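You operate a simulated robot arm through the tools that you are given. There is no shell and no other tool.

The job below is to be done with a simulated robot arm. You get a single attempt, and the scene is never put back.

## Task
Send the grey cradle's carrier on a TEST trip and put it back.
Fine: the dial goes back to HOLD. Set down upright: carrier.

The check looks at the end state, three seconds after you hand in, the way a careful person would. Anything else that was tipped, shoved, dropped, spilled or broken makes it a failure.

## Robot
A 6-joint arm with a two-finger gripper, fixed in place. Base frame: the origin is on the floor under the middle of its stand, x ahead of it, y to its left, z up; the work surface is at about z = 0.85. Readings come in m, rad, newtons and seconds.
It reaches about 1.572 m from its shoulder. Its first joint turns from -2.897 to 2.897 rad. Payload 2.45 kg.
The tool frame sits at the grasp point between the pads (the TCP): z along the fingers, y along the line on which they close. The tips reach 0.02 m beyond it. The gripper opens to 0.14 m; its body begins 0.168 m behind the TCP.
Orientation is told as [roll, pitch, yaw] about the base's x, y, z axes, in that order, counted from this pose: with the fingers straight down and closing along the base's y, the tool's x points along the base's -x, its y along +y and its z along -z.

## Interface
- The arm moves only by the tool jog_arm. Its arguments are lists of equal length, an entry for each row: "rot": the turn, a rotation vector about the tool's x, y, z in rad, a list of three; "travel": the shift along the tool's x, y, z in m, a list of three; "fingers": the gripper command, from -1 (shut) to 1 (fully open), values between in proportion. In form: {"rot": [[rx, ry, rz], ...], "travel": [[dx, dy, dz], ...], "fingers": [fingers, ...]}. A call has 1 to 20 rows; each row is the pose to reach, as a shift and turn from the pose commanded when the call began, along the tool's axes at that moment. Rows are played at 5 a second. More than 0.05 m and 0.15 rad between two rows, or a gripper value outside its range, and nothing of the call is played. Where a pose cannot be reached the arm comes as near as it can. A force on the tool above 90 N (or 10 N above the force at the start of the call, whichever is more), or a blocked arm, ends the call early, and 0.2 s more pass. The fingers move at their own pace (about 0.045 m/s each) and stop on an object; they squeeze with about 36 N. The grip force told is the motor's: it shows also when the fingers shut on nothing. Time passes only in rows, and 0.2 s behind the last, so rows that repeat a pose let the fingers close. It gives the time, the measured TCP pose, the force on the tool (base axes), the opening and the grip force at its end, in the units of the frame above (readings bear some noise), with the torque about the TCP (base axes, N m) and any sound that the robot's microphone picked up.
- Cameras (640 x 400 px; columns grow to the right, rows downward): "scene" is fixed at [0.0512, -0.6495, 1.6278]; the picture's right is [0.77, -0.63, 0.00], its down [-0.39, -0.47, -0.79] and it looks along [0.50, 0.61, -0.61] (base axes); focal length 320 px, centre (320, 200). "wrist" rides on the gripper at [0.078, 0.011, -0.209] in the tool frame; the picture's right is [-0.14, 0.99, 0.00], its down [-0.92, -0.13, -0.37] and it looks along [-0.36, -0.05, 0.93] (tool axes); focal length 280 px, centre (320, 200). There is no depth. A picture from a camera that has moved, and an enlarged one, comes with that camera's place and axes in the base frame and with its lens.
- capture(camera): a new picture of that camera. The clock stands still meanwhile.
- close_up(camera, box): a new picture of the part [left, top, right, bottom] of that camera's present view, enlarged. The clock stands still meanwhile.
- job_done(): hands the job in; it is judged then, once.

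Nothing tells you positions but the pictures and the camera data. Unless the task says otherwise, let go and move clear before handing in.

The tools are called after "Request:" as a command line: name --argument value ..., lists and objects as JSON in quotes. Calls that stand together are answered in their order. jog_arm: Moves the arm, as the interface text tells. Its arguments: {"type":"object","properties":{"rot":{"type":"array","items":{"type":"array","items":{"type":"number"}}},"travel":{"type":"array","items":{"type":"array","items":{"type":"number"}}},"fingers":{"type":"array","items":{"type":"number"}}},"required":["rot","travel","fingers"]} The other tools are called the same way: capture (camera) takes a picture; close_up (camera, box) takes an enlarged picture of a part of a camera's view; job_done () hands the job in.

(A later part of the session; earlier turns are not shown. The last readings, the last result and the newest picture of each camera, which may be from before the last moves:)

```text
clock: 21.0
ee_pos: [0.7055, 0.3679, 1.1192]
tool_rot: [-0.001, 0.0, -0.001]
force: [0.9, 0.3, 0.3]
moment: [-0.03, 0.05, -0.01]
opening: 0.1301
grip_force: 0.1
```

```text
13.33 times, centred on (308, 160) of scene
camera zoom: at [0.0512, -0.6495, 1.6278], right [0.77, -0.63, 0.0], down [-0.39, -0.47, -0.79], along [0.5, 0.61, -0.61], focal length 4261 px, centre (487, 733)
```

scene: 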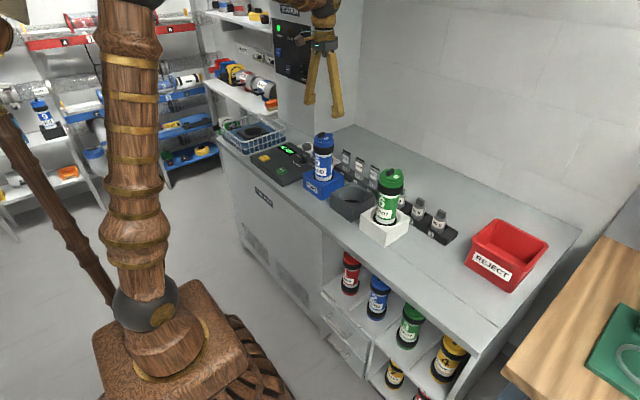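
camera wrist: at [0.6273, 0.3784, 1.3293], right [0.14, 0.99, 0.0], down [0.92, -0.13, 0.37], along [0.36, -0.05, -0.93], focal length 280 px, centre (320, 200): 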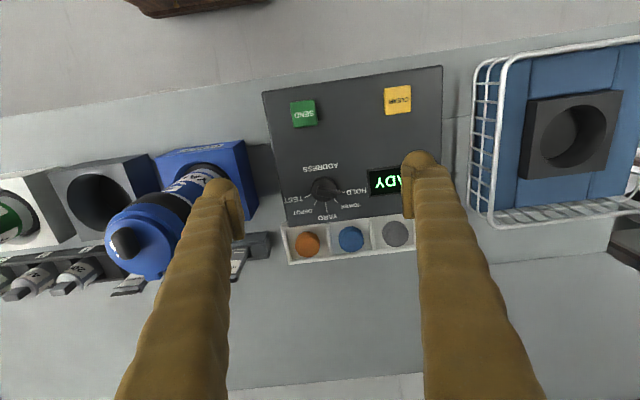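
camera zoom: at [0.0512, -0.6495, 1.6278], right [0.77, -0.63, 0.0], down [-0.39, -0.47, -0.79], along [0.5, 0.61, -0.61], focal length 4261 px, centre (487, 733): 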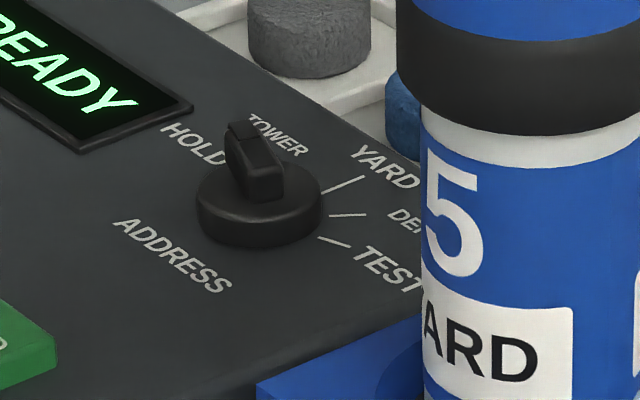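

Knob axis is ≈(0.781, 0.364), disc top z≈0.888, with a bar handle ≈14 mm wide rising to ≈0.91. HOLD lies at +70°, TEST at −70° about the vertical, so I'll pre-rotate the gripper +70° so it pinches the bar and can then turn it 140° clockwise.

Request:
jog_arm --rot '[[0, 0, -0.13], [0, 0, -0.26], [0, 0, -0.39], [0, 0, -0.52], [0, 0, -0.65], [0, 0, -0.78], [0, 0, -0.91], [0, 0, -1.04], [0, 0, -1.16], [0, 0, -1.222], [0, 0, -1.222]]' --travel '[[-0.02, 0, 0], [-0.04, -0.001, 0], [-0.06, -0.002, 0], [-0.076, -0.002, 0], [-0.076, -0.002, 0], [-0.076, -0.002, 0], [-0.076, -0.002, 0], [-0.076, -0.002, 0], [-0.076, -0.002, 0], [-0.076, -0.002, 0], [-0.076, -0.002, 0]]' --fingers '[0.5, 0.2, -0.1, -0.15, -0.15, -0.15, -0.15, -0.15, -0.15, -0.15, -0.15]'

Request:
capture --camera "wrist"

Request:
capture --camera "scene"

```text
clock: 23.4
ee_pos: [0.7818, 0.3635, 1.121]
tool_rot: [-0.001, -0.001, 1.223]
force: [1.0, -0.3, 0.1]
moment: [0.02, -0.01, -0.01]
opening: 0.0595
grip_force: 0.0
```

```text
taken
camera wrist: at [0.7429, 0.2936, 1.3298], right [-0.88, 0.47, 0.0], down [0.43, 0.82, 0.37], along [0.17, 0.33, -0.93], focal length 280 px, centre (320, 200)
```

wrist: 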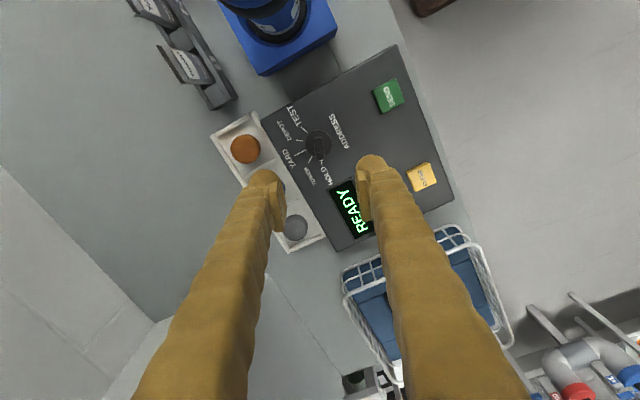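

```text
taken
```

scene: 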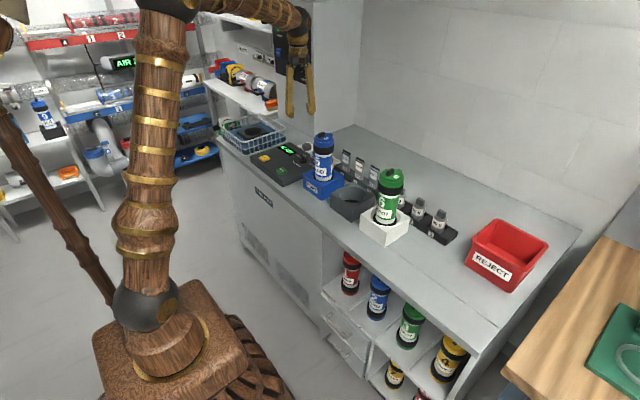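

Request:
close_up --camera "wrist" --box '[260, 90, 380, 200]'

Request:
close_up --camera "scene" --box '[260, 60, 340, 190]'

```text
3.64 times, centred on (320, 145) of wrist
camera zoom: at [0.7429, 0.2936, 1.3298], right [-0.88, 0.47, 0.0], down [0.43, 0.82, 0.37], along [0.17, 0.33, -0.93], focal length 1020 px, centre (320, 400)
```

zoom: 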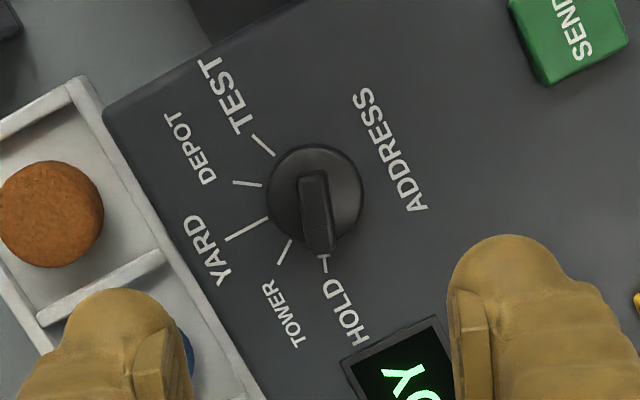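

```text
3.08 times, centred on (300, 125) of scene
camera zoom: at [0.0512, -0.6495, 1.6278], right [0.77, -0.63, 0.0], down [-0.39, -0.47, -0.79], along [0.5, 0.61, -0.61], focal length 983 px, centre (382, 431)
```

zoom: 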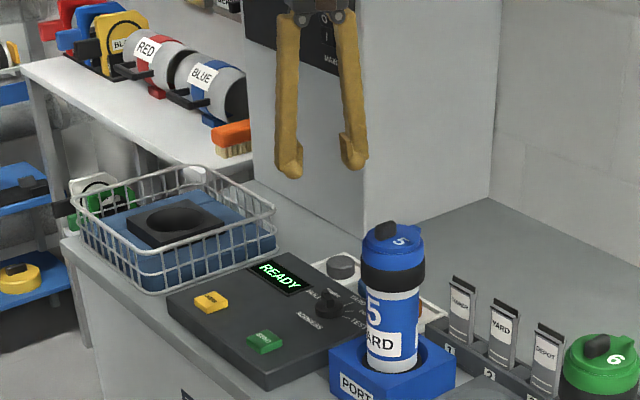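

The knob is centred under the gripper within ~1 mm and the bar is parallel to the pads. I'll descend to about z = 0.914 with fingers still open and check force.

Request:
jog_arm --rot '[[0, 0, 0], [0, 0, 0], [0, 0, 0], [0, 0, 0], [0, 0, 0], [0, 0, 0], [0, 0, 0], [0, 0, 0]]' --travel '[[0, -0.001, 0.04], [0, -0.001, 0.08], [0, -0.001, 0.12], [0, -0.001, 0.15], [0, -0.001, 0.175], [0, -0.001, 0.195], [0, -0.001, 0.206], [0, -0.001, 0.206]]' --fingers '[-0.15, -0.15, -0.15, -0.15, -0.15, -0.15, -0.15, -0.15]'

Request:
capture --camera "wrist"

Request:
close_up --camera "scene" --box '[270, 120, 340, 190]'

Request:
close_up --camera "wrist" --box '[240, 110, 400, 230]'

```text
clock: 25.2
ee_pos: [0.7826, 0.3631, 0.9146]
tool_rot: [0.0, -0.001, 1.222]
force: [0.5, 0.4, -0.5]
moment: [0.02, 0.0, -0.02]
opening: 0.0593
grip_force: 0.1
```

```text
taken
camera wrist: at [0.7444, 0.2931, 1.1227], right [-0.88, 0.47, 0.0], down [0.43, 0.82, 0.37], along [0.17, 0.33, -0.93], focal length 280 px, centre (320, 200)
```

wrist: 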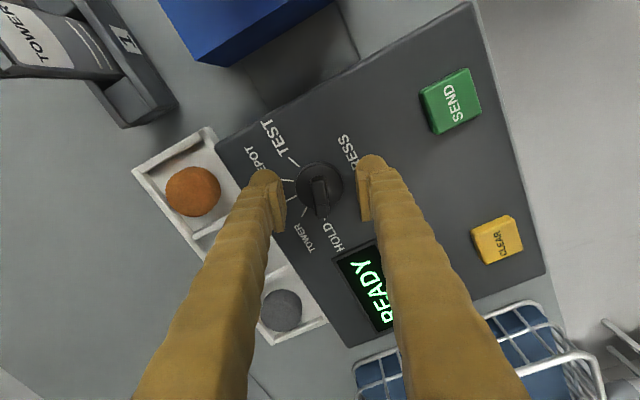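

```text
5.71 times, centred on (305, 155) of scene
camera zoom: at [0.0512, -0.6495, 1.6278], right [0.77, -0.63, 0.0], down [-0.39, -0.47, -0.79], along [0.5, 0.61, -0.61], focal length 1826 px, centre (406, 457)
```

zoom: 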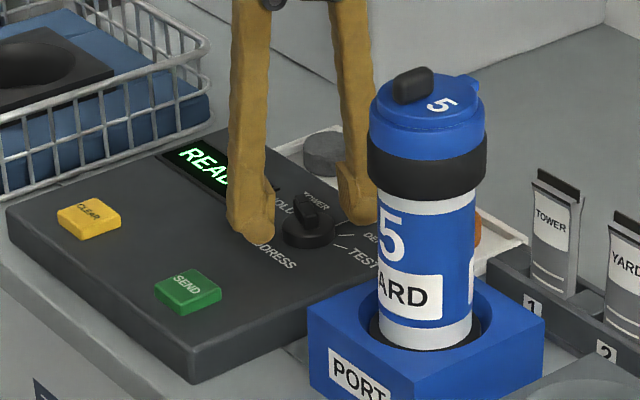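

```text
3.33 times, centred on (320, 170) of wrist
camera zoom: at [0.7444, 0.2931, 1.1227], right [-0.88, 0.47, 0.0], down [0.43, 0.82, 0.37], along [0.17, 0.33, -0.93], focal length 935 px, centre (320, 300)
```

zoom: 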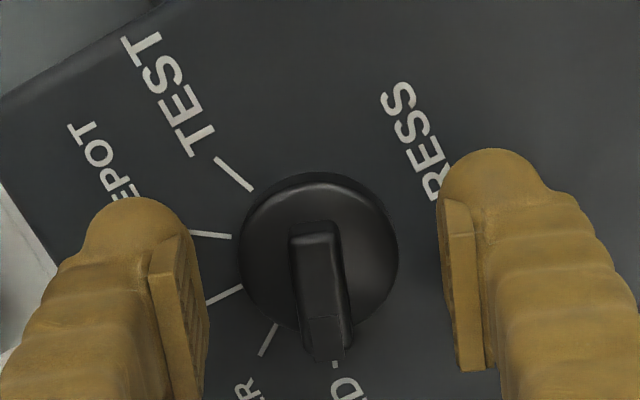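

The bar sits between the pads with no contact force. Now close on it.

Request:
jog_arm --rot '[[0, 0, 0], [0, 0, 0], [0, 0, 0], [0, 0, 0], [0, 0, 0]]' --travel '[[0, 0, 0.001], [0, 0, 0.001], [0, 0, 0.001], [0, 0, 0.001], [0, 0, 0.001]]' --fingers '[-0.4, -0.7, -1, -1, -1]'

Request:
close_up --camera "wrist" --box '[240, 110, 400, 230]'

```text
clock: 26.4
ee_pos: [0.7842, 0.364, 0.916]
tool_rot: [-0.003, -0.003, 1.223]
force: [1.2, 4.6, 84.0]
moment: [0.07, 0.31, 0.0]
opening: 0.0126
grip_force: 39.0
```

```text
3.33 times, centred on (320, 170) of wrist
camera zoom: at [0.7439, 0.2934, 1.1253], right [-0.88, 0.47, 0.0], down [0.43, 0.82, 0.37], along [0.18, 0.33, -0.93], focal length 935 px, centre (320, 300)
```

zoom: 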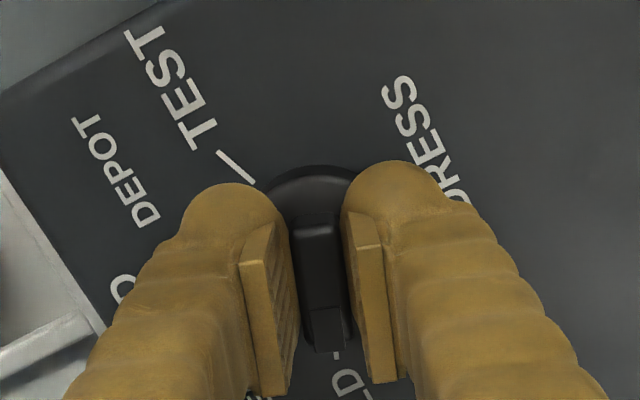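

Closing made the tips press on the disc (84 N up). I'll open slightly, raise 6 mm, and re-close so the pads only pinch the bar.

Request:
jog_arm --rot '[[0, 0, 0], [0, 0, 0], [0, 0, 0], [0, 0, 0], [0, 0, 0], [0, 0, 0], [0, 0, 0]]' --travel '[[0, 0, -0.002], [0, 0, -0.006], [0, 0, -0.006], [0, 0, -0.006], [0, 0, -0.006], [0, 0, -0.006], [0, 0, -0.006]]' --fingers '[-0.6, -0.6, -0.6, -1, -1, -1, -1]'

Request:
close_up --camera "wrist" --box '[240, 110, 400, 230]'

Request:
close_up --camera "scene" --box '[270, 120, 340, 190]'

```text
clock: 28.0
ee_pos: [0.7829, 0.3617, 0.9171]
tool_rot: [0.0, 0.004, 1.221]
force: [44.2, -27.4, -35.6]
moment: [-0.24, -0.27, -0.05]
opening: 0.0125
grip_force: 39.3
```

```text
3.33 times, centred on (320, 170) of wrist
camera zoom: at [0.7444, 0.2922, 1.1269], right [-0.88, 0.47, 0.0], down [0.44, 0.82, 0.37], along [0.17, 0.32, -0.93], focal length 935 px, centre (320, 300)
```

zoom: 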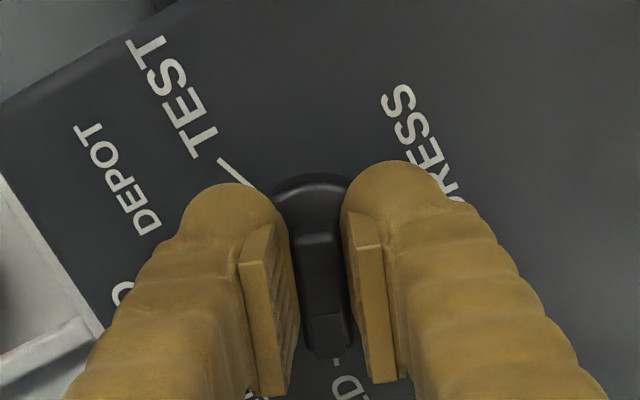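

```text
5.71 times, centred on (305, 155) of scene
camera zoom: at [0.0512, -0.6495, 1.6278], right [0.77, -0.63, 0.0], down [-0.39, -0.47, -0.79], along [0.5, 0.61, -0.61], focal length 1826 px, centre (406, 457)
```

zoom: 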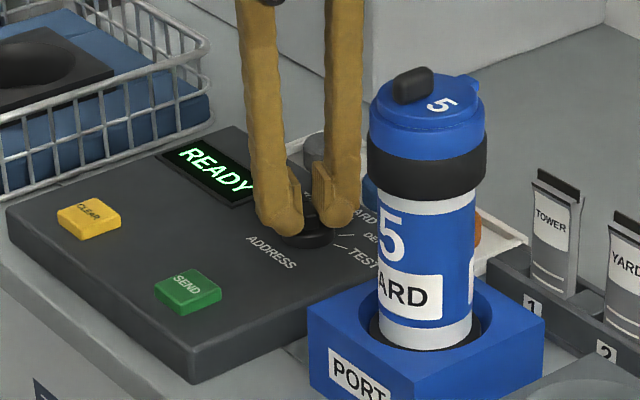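

Pads hold the bar; there is ~50 N side load because the gripper is ~1.5 mm off the knob axis. I'll nudge to relieve the load before turning.

Request:
jog_arm --rot '[[0, 0, 0], [0, 0, 0]]' --travel '[[0, -0.0015, 0.001], [0, -0.0015, 0.001]]' --fingers '[-1, -1]'

```text
clock: 28.6
ee_pos: [0.7832, 0.3615, 0.9172]
tool_rot: [0.001, 0.003, 1.221]
force: [16.4, -30.7, -22.4]
moment: [-0.38, -0.09, -0.02]
opening: 0.0121
grip_force: 38.7
```

Request:
jog_arm --rot '[[0, 0, 0], [0, 0, 0]]' --travel '[[0.001, -0.0015, 0.0015], [0.001, -0.0015, 0.0015]]' --fingers '[-1, -1]'

```text
clock: 29.2
ee_pos: [0.7821, 0.3622, 0.9184]
tool_rot: [0.003, 0.0, 1.224]
force: [-22.9, -10.3, 8.6]
moment: [-0.26, 0.29, 0.02]
opening: 0.0119
grip_force: 38.6
```

Side loads are now small. Start turning the knob clockwise in a first small segment (0.3 rad) while watching forces.

Request:
jog_arm --rot '[[0, 0, 0.1], [0, 0, 0.2], [0, 0, 0.3], [0, 0, 0.3]]' --travel '[[0.0005, 0.0006, 0], [0.0008, 0.0006, 0], [0.0008, 0.0006, 0], [0.0008, 0.0006, 0]]' --fingers '[-1, -1, -1, -1]'

Request:
close_up --camera "wrist" --box '[240, 110, 400, 230]'

```text
clock: 30.2
ee_pos: [0.7838, 0.3612, 0.9186]
tool_rot: [0.0, 0.0, 0.922]
force: [-42.6, 21.3, 26.1]
moment: [0.27, 0.48, 0.04]
opening: 0.0122
grip_force: 39.1
```

```text
3.33 times, centred on (320, 170) of wrist
camera zoom: at [0.7253, 0.3058, 1.1269], right [-0.71, 0.71, 0.0], down [0.66, 0.66, 0.37], along [0.26, 0.26, -0.93], focal length 935 px, centre (320, 300)
```

zoom: 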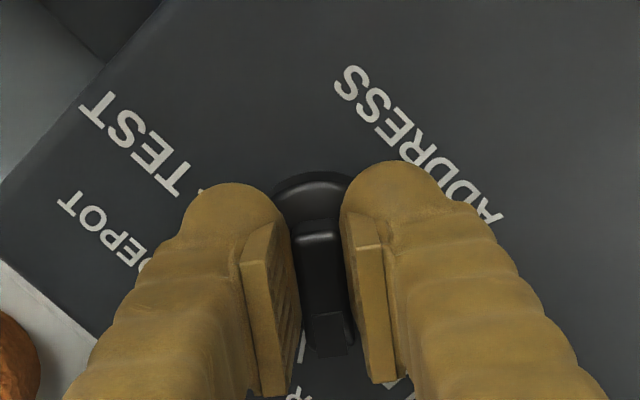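

The knob follows the gripper. I'll correct the offset (≈1.7 mm) and continue turning.

Request:
jog_arm --rot '[[0, 0, 0], [0, 0, 0.1], [0, 0, 0.2], [0, 0, 0.3], [0, 0, 0.3]]' --travel '[[0.0003, 0.0017, -0.001], [0.0003, 0.0017, -0.001], [0.0003, 0.0017, -0.001], [0.0003, 0.0017, -0.001], [0.0003, 0.0017, -0.001]]' --fingers '[-1, -1, -1, -1, -1]'

```text
clock: 31.4
ee_pos: [0.7827, 0.3628, 0.9181]
tool_rot: [-0.001, -0.003, 0.621]
force: [-7.2, 39.4, -0.6]
moment: [0.52, -0.06, 0.04]
opening: 0.0121
grip_force: 38.9
```

Request:
jog_arm --rot '[[0, 0, 0], [0, 0, 0.1], [0, 0, 0.2], [0, 0, 0.3], [0, 0, 0.4], [0, 0, 0.4]]' --travel '[[-0.0007, 0.0015, 0], [-0.0007, 0.0015, 0], [-0.0007, 0.0015, 0], [-0.0007, 0.0015, 0], [-0.0007, 0.0015, 0], [-0.0007, 0.0015, 0]]' --fingers '[-1, -1, -1, -1, -1, -1]'

Request:
close_up --camera "wrist" --box '[240, 110, 400, 230]'

```text
clock: 32.8
ee_pos: [0.7808, 0.3621, 0.918]
tool_rot: [0.001, 0.0, 0.222]
force: [6.5, -1.1, -4.7]
moment: [-0.03, -0.06, -0.01]
opening: 0.0119
grip_force: 38.8
```

```text
3.33 times, centred on (320, 170) of wrist
camera zoom: at [0.7019, 0.3561, 1.127], right [-0.08, 1.0, 0.0], down [0.93, 0.08, 0.37], along [0.37, 0.03, -0.93], focal length 935 px, centre (320, 300)
```

zoom: 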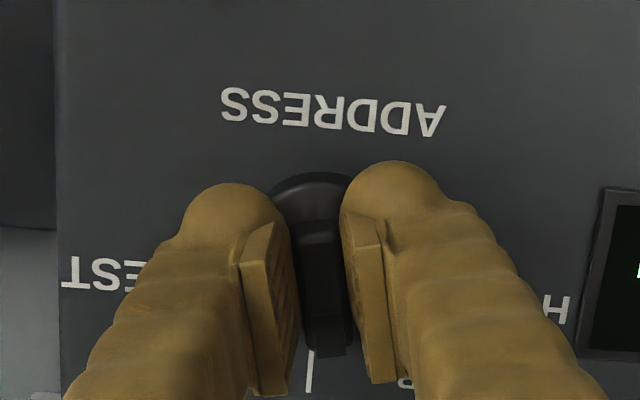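

Loads are near zero at yaw 0.22. Continue turning in 0.5-rad segments towards TEST (yaw −1.22).

Request:
jog_arm --rot '[[0, 0, 0.12], [0, 0, 0.24], [0, 0, 0.36], [0, 0, 0.48], [0, 0, 0.48]]' --travel '[[0, 0, 0], [0, 0, 0], [0, 0, 0], [0, 0, 0], [0, 0, 0]]' --fingers '[-1, -1, -1, -1, -1]'

```text
clock: 34.0
ee_pos: [0.7811, 0.3639, 0.9182]
tool_rot: [0.0, 0.0, -0.258]
force: [15.1, -7.0, 0.2]
moment: [-0.09, -0.23, -0.01]
opening: 0.0119
grip_force: 39.3
```

Request:
jog_arm --rot '[[0, 0, 0.12], [0, 0, 0.24], [0, 0, 0.36], [0, 0, 0.48], [0, 0, 0.48]]' --travel '[[-0.0005, 0, 0], [-0.0005, 0, 0], [-0.0005, 0, 0], [-0.0005, 0, 0], [-0.0005, 0, 0]]' --fingers '[-1, -1, -1, -1, -1]'

Request:
close_up --camera "wrist" --box '[240, 110, 400, 230]'

Request:
capture --camera "scene"

```text
clock: 35.2
ee_pos: [0.7825, 0.3645, 0.917]
tool_rot: [0.0, 0.0, -0.738]
force: [13.4, 9.1, 3.8]
moment: [0.1, -0.17, -0.01]
opening: 0.0121
grip_force: 39.1
```

```text
3.33 times, centred on (320, 170) of wrist
camera zoom: at [0.7302, 0.4243, 1.1269], right [0.77, 0.64, 0.0], down [0.59, -0.71, 0.37], along [0.24, -0.28, -0.93], focal length 935 px, centre (320, 300)
```

zoom: 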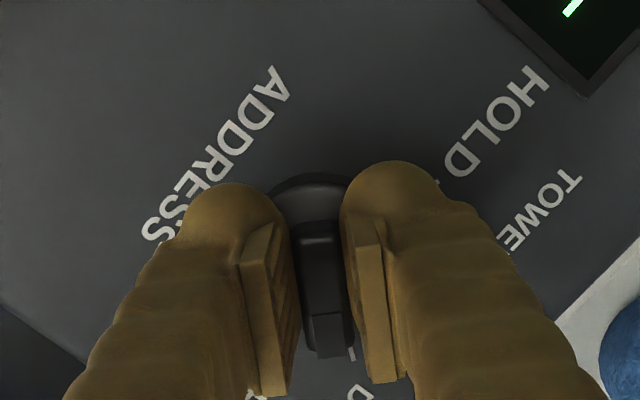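

```text
taken
```

scene: 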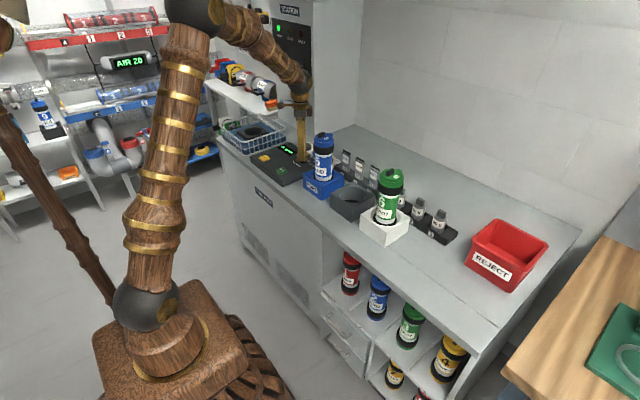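

Request:
jog_arm --rot '[[0, 0, 0.12], [0, 0, 0.24], [0, 0, 0.36], [0, 0, 0.484], [0, 0, 0.484]]' --travel '[[-0.0006, 0, 0], [-0.0006, 0, 0], [-0.0006, 0, 0], [-0.0006, 0, 0], [-0.0006, 0, 0]]' --fingers '[-1, -1, -1, -1, -1]'

Request:
close_up --camera "wrist" --box '[220, 90, 420, 240]'

Request:
close_up --camera "scene" --box '[270, 120, 340, 190]'

```text
clock: 36.4
ee_pos: [0.7817, 0.3629, 0.9177]
tool_rot: [-0.001, 0.001, -1.225]
force: [9.2, 43.5, -3.2]
moment: [0.44, -0.08, 0.08]
opening: 0.0122
grip_force: 39.1
```

```text
2.67 times, centred on (320, 165) of wrist
camera zoom: at [0.765, 0.4403, 1.127], right [0.98, 0.21, 0.0], down [0.19, -0.91, 0.37], along [0.08, -0.36, -0.93], focal length 748 px, centre (320, 293)
```

zoom: 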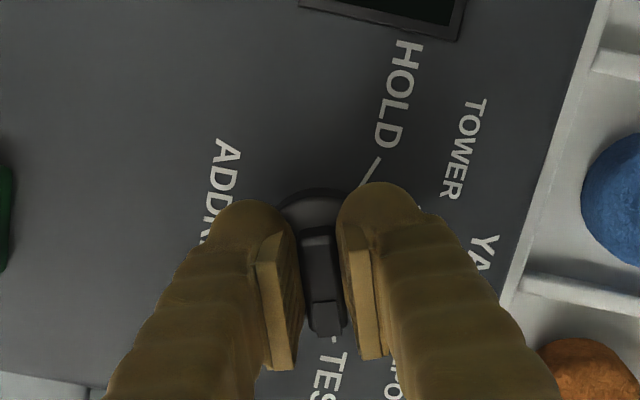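

```text
5.71 times, centred on (305, 155) of scene
camera zoom: at [0.0512, -0.6495, 1.6278], right [0.77, -0.63, 0.0], down [-0.39, -0.47, -0.79], along [0.5, 0.61, -0.61], focal length 1826 px, centre (406, 457)
```

zoom: 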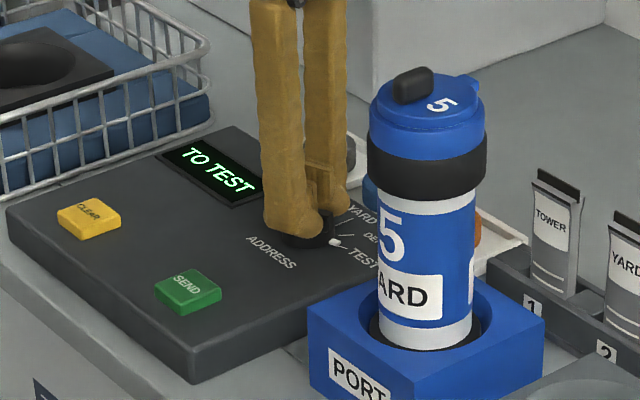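

The display reads "TO TEST" and the pointer is on TEST. Release the knob and rise clear.

Request:
jog_arm --rot '[[0, 0, 0], [0, 0, 0], [0, 0, 0], [0, 0, 0]]' --travel '[[0.0015, 0, 0], [0.0015, 0, 0], [0.0015, 0, 0], [0.0015, 0, 0]]' --fingers '[-1, -0.6, -0.3, -0.3]'

Request:
jog_arm --rot '[[0, 0, 0], [0, 0, 0], [0, 0, 0], [0, 0, 0]]' --travel '[[0, 0, -0.03], [0, 0, -0.065], [0, 0, -0.1], [0, 0, -0.1]]' --fingers '[-0.3, -0.3, -0.3, -0.3]'

Request:
capture --camera "wrist"

Request:
close_up --camera "wrist" --box '[240, 100, 400, 220]'

Request:
close_up --camera "scene" --box '[270, 120, 340, 190]'

```text
clock: 37.4
ee_pos: [0.7809, 0.3633, 0.917]
tool_rot: [0.0, 0.001, -1.223]
force: [-0.8, 0.5, 0.3]
moment: [-0.01, -0.01, -0.01]
opening: 0.0488
grip_force: 0.1
```

```text
clock: 38.4
ee_pos: [0.7818, 0.3656, 1.0168]
tool_rot: [-0.001, -0.001, -1.222]
force: [0.0, 0.1, -0.1]
moment: [-0.01, -0.02, 0.0]
opening: 0.0488
grip_force: 0.0
```

```text
taken
camera wrist: at [0.7636, 0.442, 1.2273], right [0.98, 0.21, 0.0], down [0.19, -0.91, 0.37], along [0.08, -0.36, -0.93], focal length 280 px, centre (320, 200)
```

wrist: 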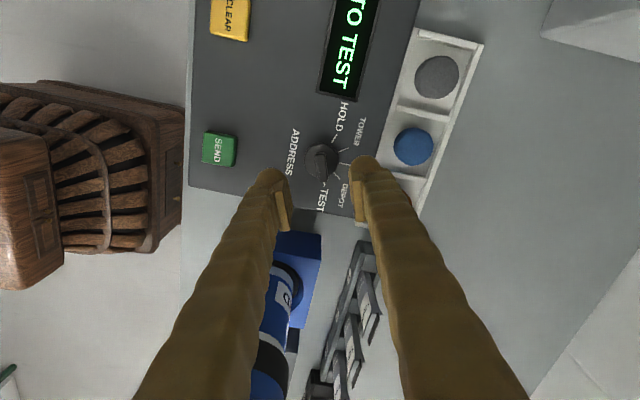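

```text
3.33 times, centred on (320, 160) of wrist
camera zoom: at [0.7636, 0.442, 1.2273], right [0.98, 0.21, 0.0], down [0.19, -0.91, 0.37], along [0.08, -0.36, -0.93], focal length 935 px, centre (320, 333)
```

zoom: 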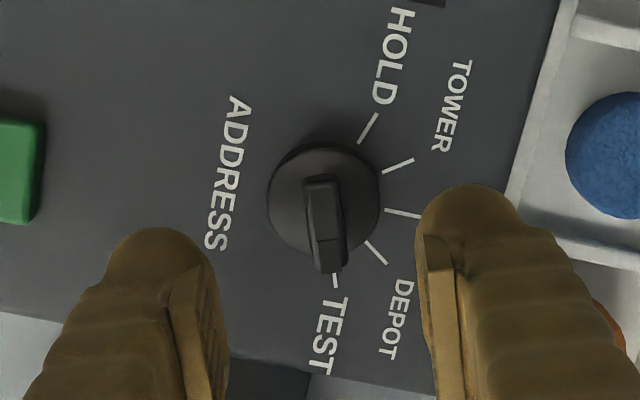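

```text
5.71 times, centred on (305, 155) of scene
camera zoom: at [0.0512, -0.6495, 1.6278], right [0.77, -0.63, 0.0], down [-0.39, -0.47, -0.79], along [0.5, 0.61, -0.61], focal length 1826 px, centre (406, 457)
```

zoom: 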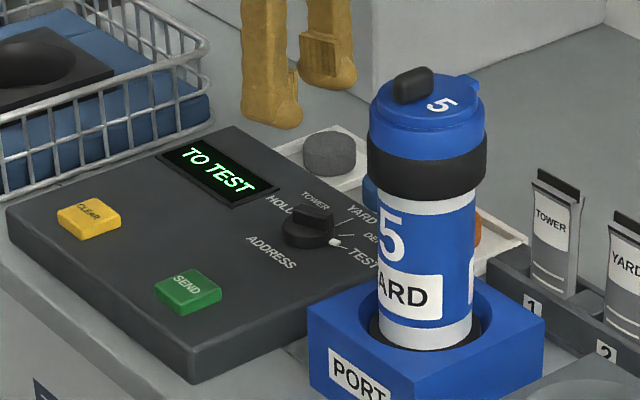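

TEST is confirmed on the dial and display. SEND is at ≈(0.658, 0.350), top z≈0.893. I'll close the fingers, move over it, and stop just above.

Request:
jog_arm --rot '[[0, 0, 0], [0, 0, 0], [0, 0, 0], [0, 0, 0], [0, 0, 0], [0, 0, 0], [0, 0, 0]]' --travel '[[0.009, -0.04, 0], [0.019, -0.08, 0], [0.0288, -0.1216, 0], [0.0288, -0.1216, 0.03], [0.0288, -0.1216, 0.06], [0.0288, -0.1216, 0.082], [0.0288, -0.1216, 0.082]]' --fingers '[-1, -1, -1, -1, -1, -1, -1]'

Request:
capture --camera "wrist"

Request:
close_up --camera "scene" --box '[250, 120, 330, 190]'

```text
clock: 40.0
ee_pos: [0.657, 0.3511, 0.9371]
tool_rot: [-0.001, -0.001, -1.222]
force: [-0.9, -0.2, 0.5]
moment: [0.0, -0.01, 0.0]
opening: 0.0001
grip_force: 29.4
```

```text
taken
camera wrist: at [0.6389, 0.4272, 1.1456], right [0.98, 0.21, 0.0], down [0.19, -0.91, 0.37], along [0.08, -0.36, -0.93], focal length 280 px, centre (320, 200)
```

wrist: 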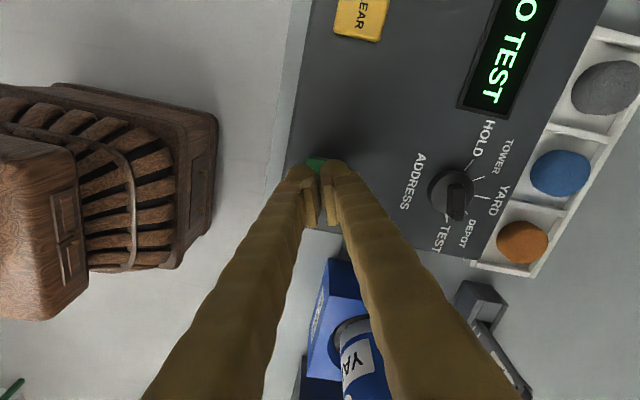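

```text
5.71 times, centred on (290, 155) of scene
camera zoom: at [0.0512, -0.6495, 1.6278], right [0.77, -0.63, 0.0], down [-0.39, -0.47, -0.79], along [0.5, 0.61, -0.61], focal length 1826 px, centre (491, 457)
```

zoom: 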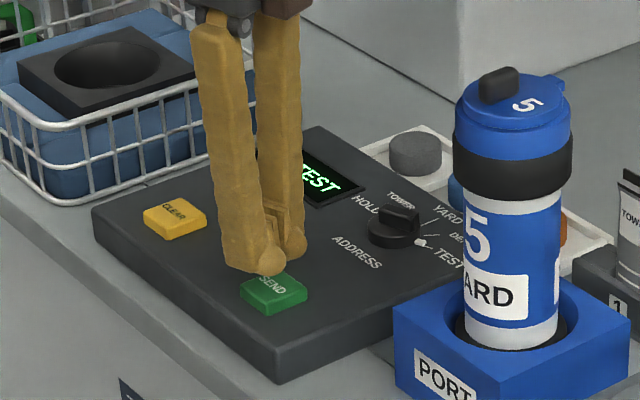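

The closed tips are right above SEND. Descend gently to press it.

Request:
jog_arm --rot '[[0, 0, 0], [0, 0, 0], [0, 0, 0], [0, 0, 0]]' --travel '[[0, 0, 0.008], [0, 0, 0.014], [0, 0, 0.018], [0, 0, 0.021]]' --fingers '[-1, -1, -1, -1]'

Request:
close_up --camera "scene" --box '[250, 120, 330, 190]'

```text
clock: 41.0
ee_pos: [0.6574, 0.3503, 0.9145]
tool_rot: [-0.001, -0.001, -1.223]
force: [-0.8, -0.3, -0.4]
moment: [-0.02, -0.02, -0.02]
opening: 0.0
grip_force: 29.4
```

```text
5.71 times, centred on (290, 155) of scene
camera zoom: at [0.0512, -0.6495, 1.6278], right [0.77, -0.63, 0.0], down [-0.39, -0.47, -0.79], along [0.5, 0.61, -0.61], focal length 1826 px, centre (491, 457)
```

zoom: 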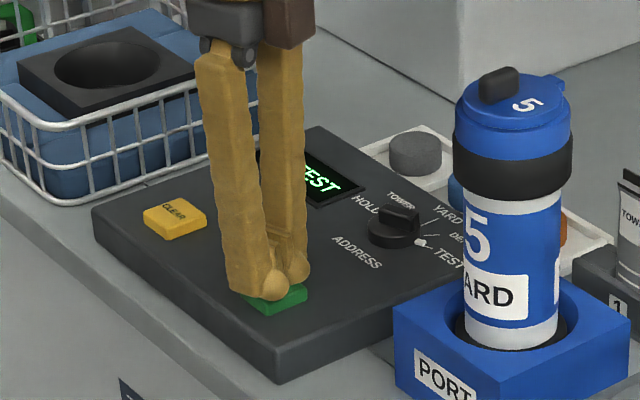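

Request:
jog_arm --rot '[[0, 0, 0], [0, 0, 0], [0, 0, 0]]' --travel '[[0, 0, 0.002], [0, 0, 0.004], [0, 0, 0.004]]' --fingers '[-1, -1, -1]'

Request:
close_up --camera "scene" --box '[250, 120, 330, 190]'

```text
clock: 41.8
ee_pos: [0.6579, 0.35, 0.9115]
tool_rot: [-0.001, 0.0, -1.224]
force: [0.1, 1.3, 3.0]
moment: [0.01, 0.03, 0.02]
opening: 0.0059
grip_force: 29.7
heard: click
```

```text
5.71 times, centred on (290, 155) of scene
camera zoom: at [0.0512, -0.6495, 1.6278], right [0.77, -0.63, 0.0], down [-0.39, -0.47, -0.79], along [0.5, 0.61, -0.61], focal length 1826 px, centre (491, 457)
```

zoom: 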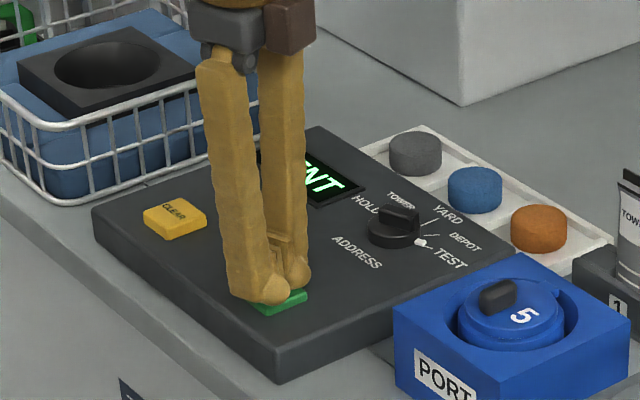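

Click heard; the display shows "SENT" and the carrier is sinking into the port. I lift off the button and wait, watching for its return.

Request:
jog_arm --rot '[[0, 0, 0], [0, 0, 0], [0, 0, 0], [0, 0, 0]]' --travel '[[0, 0, -0.03], [0, 0, -0.065], [0, 0, -0.1], [0, 0, -0.1]]' --fingers '[-1, -1, -1, -1]'

Request:
capture --camera "scene"

Request:
close_up --camera "scene" --box '[250, 100, 370, 190]'

Request:
close_up --camera "scene" --box '[90, 0, 330, 130]'

```text
clock: 42.8
ee_pos: [0.6558, 0.3503, 1.009]
tool_rot: [0.0, 0.001, -1.222]
force: [0.2, -0.7, -0.2]
moment: [0.01, 0.02, 0.0]
opening: 0.0
grip_force: 29.4
```

```text
taken
```

scene: 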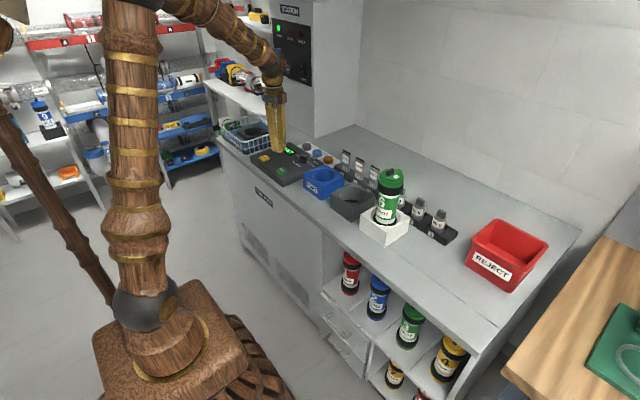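

```text
4.44 times, centred on (310, 145) of scene
camera zoom: at [0.0512, -0.6495, 1.6278], right [0.77, -0.63, 0.0], down [-0.39, -0.47, -0.79], along [0.5, 0.61, -0.61], focal length 1420 px, centre (364, 444)
```

zoom: 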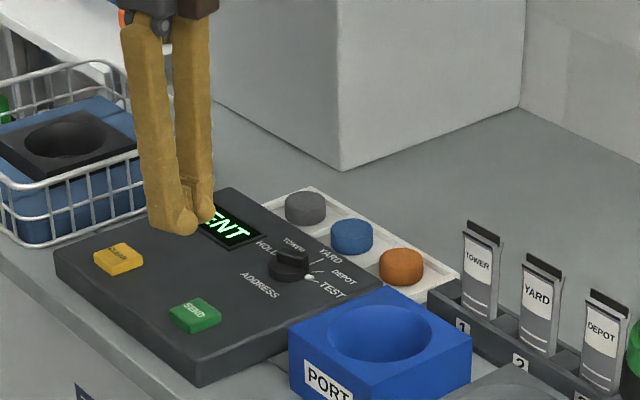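

```text
2.67 times, centred on (210, 65) of scene
camera zoom: at [0.0512, -0.6495, 1.6278], right [0.77, -0.63, 0.0], down [-0.39, -0.47, -0.79], along [0.5, 0.61, -0.61], focal length 852 px, centre (613, 560)
```

zoom: 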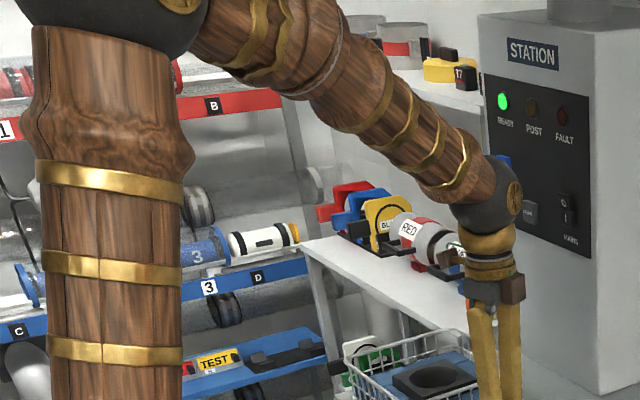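

The carrier has gone down the tube. While waiting I'll move back above the dial (clear of the port) and let time pass, then check the display.

Request:
jog_arm --rot '[[0, 0, 0], [0, 0, 0], [0, 0, 0], [0, 0, 0], [0, 0, 0], [0, 0, 0], [0, 0, 0], [0, 0, 0], [0, 0, 0], [0, 0, 0], [0, 0, 0], [0, 0, 0]]' --travel '[[-0.009, 0.04, 0], [-0.019, 0.08, 0], [-0.029, 0.1225, -0.01], [-0.029, 0.1225, -0.01], [-0.029, 0.1225, -0.01], [-0.029, 0.1225, -0.01], [-0.029, 0.1225, -0.01], [-0.029, 0.1225, -0.01], [-0.029, 0.1225, -0.01], [-0.029, 0.1225, -0.01], [-0.029, 0.1225, -0.01], [-0.029, 0.1225, -0.01]]' --fingers '[-1, -0.6, -0.3, -0.3, -0.3, -0.3, -0.3, -0.3, -0.3, -0.3, -0.3, -0.3]'

Request:
capture --camera "scene"

Request:
capture --camera "wrist"

Request:
close_up --camera "scene" --box '[250, 100, 370, 190]'

```text
clock: 45.4
ee_pos: [0.7816, 0.3663, 1.0214]
tool_rot: [0.0, 0.001, -1.221]
force: [-0.3, 0.0, -0.5]
moment: [-0.01, 0.01, 0.01]
opening: 0.0491
grip_force: 0.0
```

```text
taken
```

scene: 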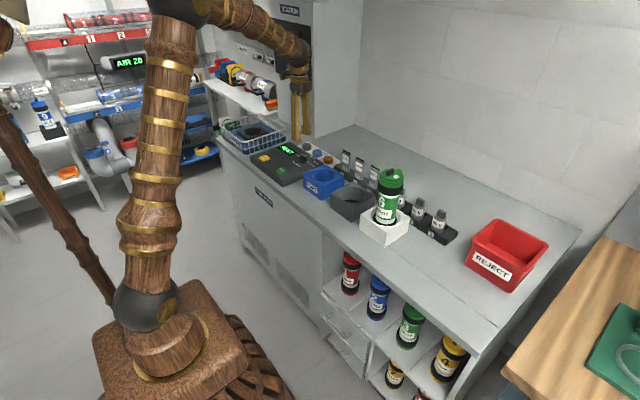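

```text
taken
camera wrist: at [0.7638, 0.442, 1.2295], right [0.98, 0.21, 0.0], down [0.19, -0.91, 0.37], along [0.08, -0.36, -0.93], focal length 280 px, centre (320, 200)
```

wrist: 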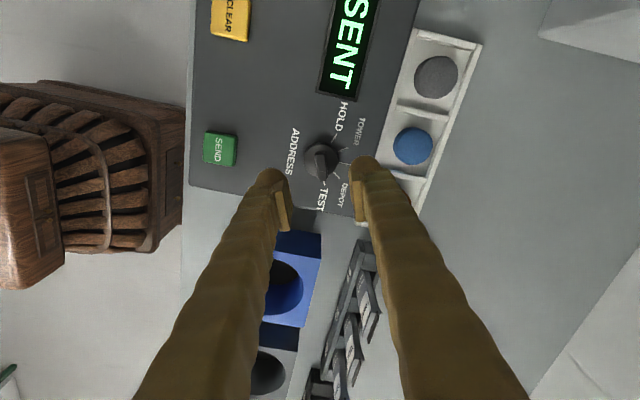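

```text
4.44 times, centred on (310, 145) of scene
camera zoom: at [0.0512, -0.6495, 1.6278], right [0.77, -0.63, 0.0], down [-0.39, -0.47, -0.79], along [0.5, 0.61, -0.61], focal length 1420 px, centre (364, 444)
```

zoom: 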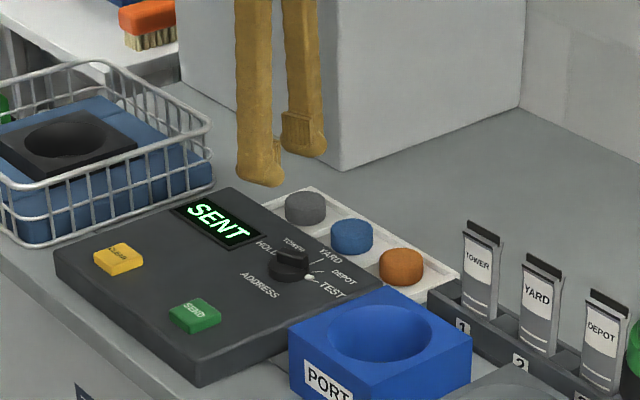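

Display shows SENT and the port is empty. I'll wait several seconds and look again.

Request:
jog_arm --rot '[[0, 0, 0], [0, 0, 0], [0, 0, 0], [0, 0, 0], [0, 0, 0], [0, 0, 0], [0, 0, 0], [0, 0, 0], [0, 0, 0], [0, 0, 0], [0, 0, 0], [0, 0, 0], [0, 0, 0], [0, 0, 0], [0, 0, 0], [0, 0, 0], [0, 0, 0], [0, 0, 0], [0, 0, 0], [0, 0, 0]]' --travel '[[0, 0, 0], [0, 0, 0], [0, 0, 0], [0, 0, 0], [0, 0, 0], [0, 0, 0], [0, 0, 0], [0, 0, 0], [0, 0, 0], [0, 0, 0], [0, 0, 0], [0, 0, 0], [0, 0, 0], [0, 0, 0], [0, 0, 0], [0, 0, 0], [0, 0, 0], [0, 0, 0], [0, 0, 0], [0, 0, 0]]' --fingers '[-0.3, -0.3, -0.3, -0.3, -0.3, -0.3, -0.3, -0.3, -0.3, -0.3, -0.3, -0.3, -0.3, -0.3, -0.3, -0.3, -0.3, -0.3, -0.3, -0.3]'

Request:
capture --camera "scene"

Request:
close_up --camera "scene" --box '[210, 80, 370, 200]'

```text
clock: 49.6
ee_pos: [0.7824, 0.3649, 1.0205]
tool_rot: [-0.001, 0.0, -1.224]
force: [-0.3, -1.3, -0.4]
moment: [0.02, -0.01, 0.0]
opening: 0.0492
grip_force: 0.1
```

```text
taken
```

scene: 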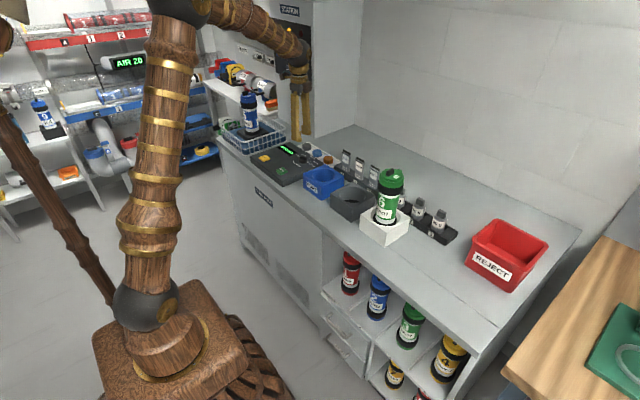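

```text
3.33 times, centred on (290, 140) of scene
camera zoom: at [0.0512, -0.6495, 1.6278], right [0.77, -0.63, 0.0], down [-0.39, -0.47, -0.79], along [0.5, 0.61, -0.61], focal length 1065 px, centre (420, 400)
```

zoom: 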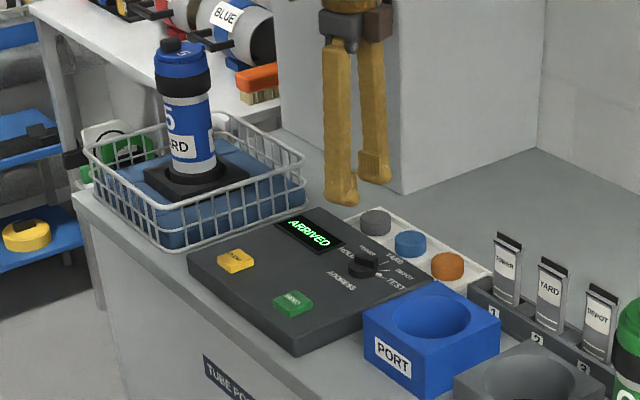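

ARRIVED: the carrier came back into the black holder in the basket (around x≈0.75, y≈0.6), standing upright. Now I'll check alignment over the knob and the station lamps before turning the dial back to HOLD.

Request:
close_up --camera "wrist" --box '[240, 100, 400, 220]'

Request:
close_up --camera "scene" --box '[250, 0, 340, 70]'

Request:
close_up --camera "scene" --box '[210, 80, 300, 160]'

```text
3.33 times, centred on (320, 160) of wrist
camera zoom: at [0.7638, 0.442, 1.2295], right [0.98, 0.21, 0.0], down [0.19, -0.91, 0.37], along [0.08, -0.36, -0.93], focal length 935 px, centre (320, 333)
```

zoom: 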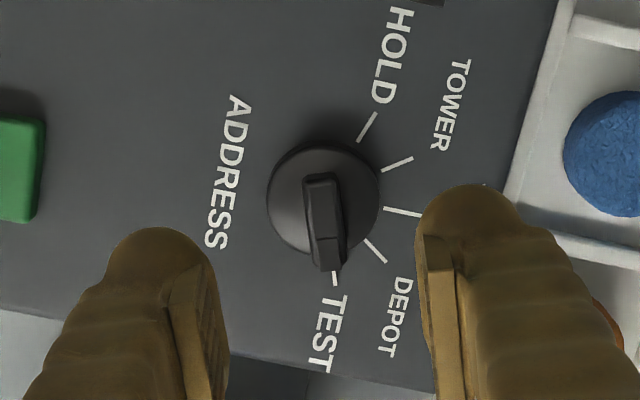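

```text
5.71 times, centred on (295, 35) of scene
camera zoom: at [0.0512, -0.6495, 1.6278], right [0.77, -0.63, 0.0], down [-0.39, -0.47, -0.79], along [0.5, 0.61, -0.61], focal length 1826 px, centre (463, 1143)
```

zoom: 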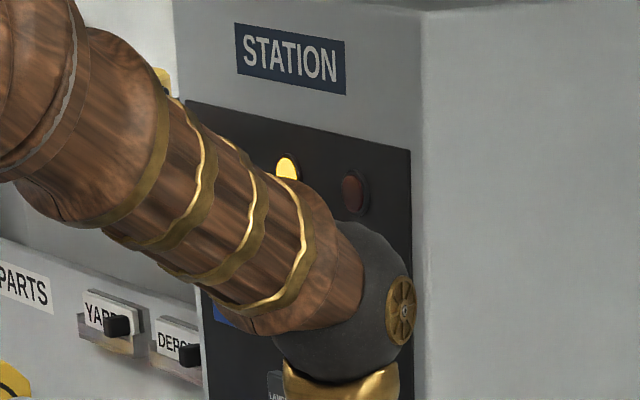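

```text
5.00 times, centred on (255, 120) of scene
camera zoom: at [0.0512, -0.6495, 1.6278], right [0.77, -0.63, 0.0], down [-0.39, -0.47, -0.79], along [0.5, 0.61, -0.61], focal length 1598 px, centre (645, 600)
```

zoom: 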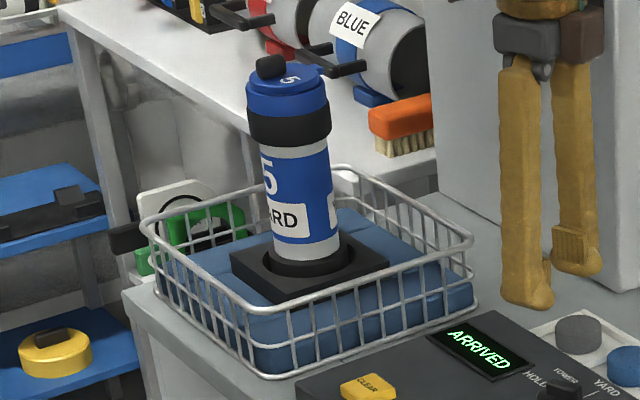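

POST lamp is lit and the carrier is upright in the basket holder. Now descend onto the knob again (open fingers) and pinch the bar to turn back to HOLD.

Request:
jog_arm --rot '[[0, 0, 0], [0, 0, 0], [0, 0, 0], [0, 0, 0], [0, 0, 0]]' --travel '[[0.0, -0.0009, 0.035], [0.0, -0.0009, 0.07], [0.0, -0.0009, 0.09], [0.0, -0.0009, 0.102], [0.0, -0.0009, 0.102]]' --fingers '[-0.3, -0.3, -0.3, -0.3, -0.3]'

Request:
jog_arm --rot '[[0, 0, 0], [0, 0, 0], [0, 0, 0], [0, 0, 0]]' --travel '[[0, 0, 0], [0, 0, 0], [0, 0, 0], [0, 0, 0]]' --fingers '[-0.6, -1, -1, -1]'

Request:
close_up --camera "wrist" --box '[240, 110, 400, 230]'

```text
clock: 50.8
ee_pos: [0.7808, 0.3648, 0.9199]
tool_rot: [-0.001, 0.001, -1.222]
force: [-0.7, 0.2, -0.9]
moment: [0.0, 0.0, -0.01]
opening: 0.0491
grip_force: 0.1
```

```text
clock: 51.8
ee_pos: [0.7827, 0.3655, 0.9206]
tool_rot: [0.001, 0.0, -1.222]
force: [27.8, 11.1, -10.0]
moment: [0.09, -0.27, 0.1]
opening: 0.0121
grip_force: 38.8
```

```text
3.33 times, centred on (320, 170) of wrist
camera zoom: at [0.764, 0.442, 1.1289], right [0.98, 0.21, 0.0], down [0.19, -0.91, 0.37], along [0.08, -0.36, -0.93], focal length 935 px, centre (320, 300)
```

zoom: 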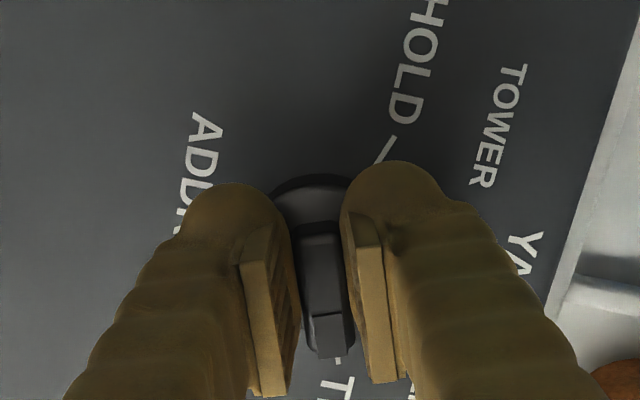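

Gripped with modest side load. Correct by 1 mm and turn counter-clockwise back towards HOLD in segments.

Request:
jog_arm --rot '[[0, 0, 0], [0, 0, -0.12], [0, 0, -0.24], [0, 0, -0.36], [0, 0, -0.36]]' --travel '[[0, 0.001, 0], [0, 0.001, 0], [0, 0.001, 0], [0, 0.001, 0], [0, 0.001, 0]]' --fingers '[-1, -1, -1, -1, -1]'

```text
clock: 53.0
ee_pos: [0.7812, 0.3632, 0.9185]
tool_rot: [-0.003, 0.0, -0.86]
force: [-19.7, 5.7, 17.8]
moment: [0.14, 0.26, -0.02]
opening: 0.0119
grip_force: 39.2
```

Request:
jog_arm --rot '[[0, 0, 0], [0, 0, -0.12], [0, 0, -0.24], [0, 0, -0.36], [0, 0, -0.48], [0, 0, -0.48]]' --travel '[[0.0007, -0.0005, -0.0007], [0.0007, -0.0005, -0.0007], [0.0007, -0.0005, -0.0007], [0.0007, -0.0005, -0.0007], [0.0007, -0.0005, -0.0007], [0.0007, -0.0005, -0.0007]]' --fingers '[-1, -1, -1, -1, -1, -1]'

```text
clock: 54.4
ee_pos: [0.7815, 0.3638, 0.9202]
tool_rot: [-0.003, 0.002, -0.383]
force: [-41.7, -3.8, 10.2]
moment: [-0.04, 0.45, -0.03]
opening: 0.012
grip_force: 38.8
```

Request:
jog_arm --rot '[[0, 0, 0], [0, 0, -0.12], [0, 0, -0.24], [0, 0, -0.36], [0, 0, -0.48], [0, 0, -0.48]]' --travel '[[0.0015, -0.0007, -0.0004], [0.0015, -0.0007, -0.0004], [0.0015, -0.0007, -0.0004], [0.0015, -0.0007, -0.0004], [0.0015, -0.0007, -0.0004], [0.0015, -0.0007, -0.0004]]' --fingers '[-1, -1, -1, -1, -1, -1]'

```text
clock: 55.8
ee_pos: [0.7814, 0.3637, 0.9192]
tool_rot: [-0.002, 0.001, 0.099]
force: [12.5, -43.7, -24.2]
moment: [-0.34, -0.13, -0.12]
opening: 0.0118
grip_force: 38.9
```

Request:
jog_arm --rot '[[0, 0, 0], [0, 0, -0.12], [0, 0, -0.24], [0, 0, -0.36], [0, 0, -0.36]]' --travel '[[-0.0003, -0.0016, 0.0008], [-0.0003, -0.0016, 0.0008], [-0.0003, -0.0016, 0.0008], [-0.0003, -0.0016, 0.0008], [-0.0003, -0.0016, 0.0008]]' --fingers '[-1, -1, -1, -1, -1]'

Request:
close_up --camera "wrist" --box '[240, 110, 400, 230]'

```text
clock: 57.0
ee_pos: [0.7815, 0.3624, 0.9206]
tool_rot: [0.001, 0.001, 0.459]
force: [3.7, -43.4, 4.2]
moment: [-0.46, 0.05, -0.06]
opening: 0.0125
grip_force: 39.2
```

```text
3.33 times, centred on (320, 170) of wrist
camera zoom: at [0.705, 0.3372, 1.1289], right [-0.32, 0.95, 0.0], down [0.88, 0.29, 0.37], along [0.35, 0.12, -0.93], focal length 935 px, centre (320, 300)
```

zoom: 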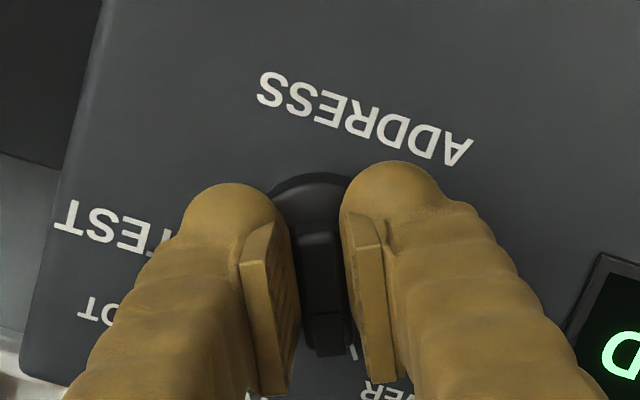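

Request:
jog_arm --rot '[[0, 0, 0], [0, 0, -0.12], [0, 0, -0.24], [0, 0, -0.36], [0, 0, -0.36]]' --travel '[[0.0007, -0.0014, 0], [0.0007, -0.0014, 0], [0.0007, -0.0014, 0], [0.0007, -0.0014, 0], [0.0007, -0.0014, 0]]' --fingers '[-1, -1, -1, -1, -1]'

```text
clock: 58.2
ee_pos: [0.7815, 0.3619, 0.9196]
tool_rot: [-0.001, -0.003, 0.819]
force: [24.9, -9.3, -2.0]
moment: [-0.05, -0.34, -0.05]
opening: 0.0121
grip_force: 38.9
```

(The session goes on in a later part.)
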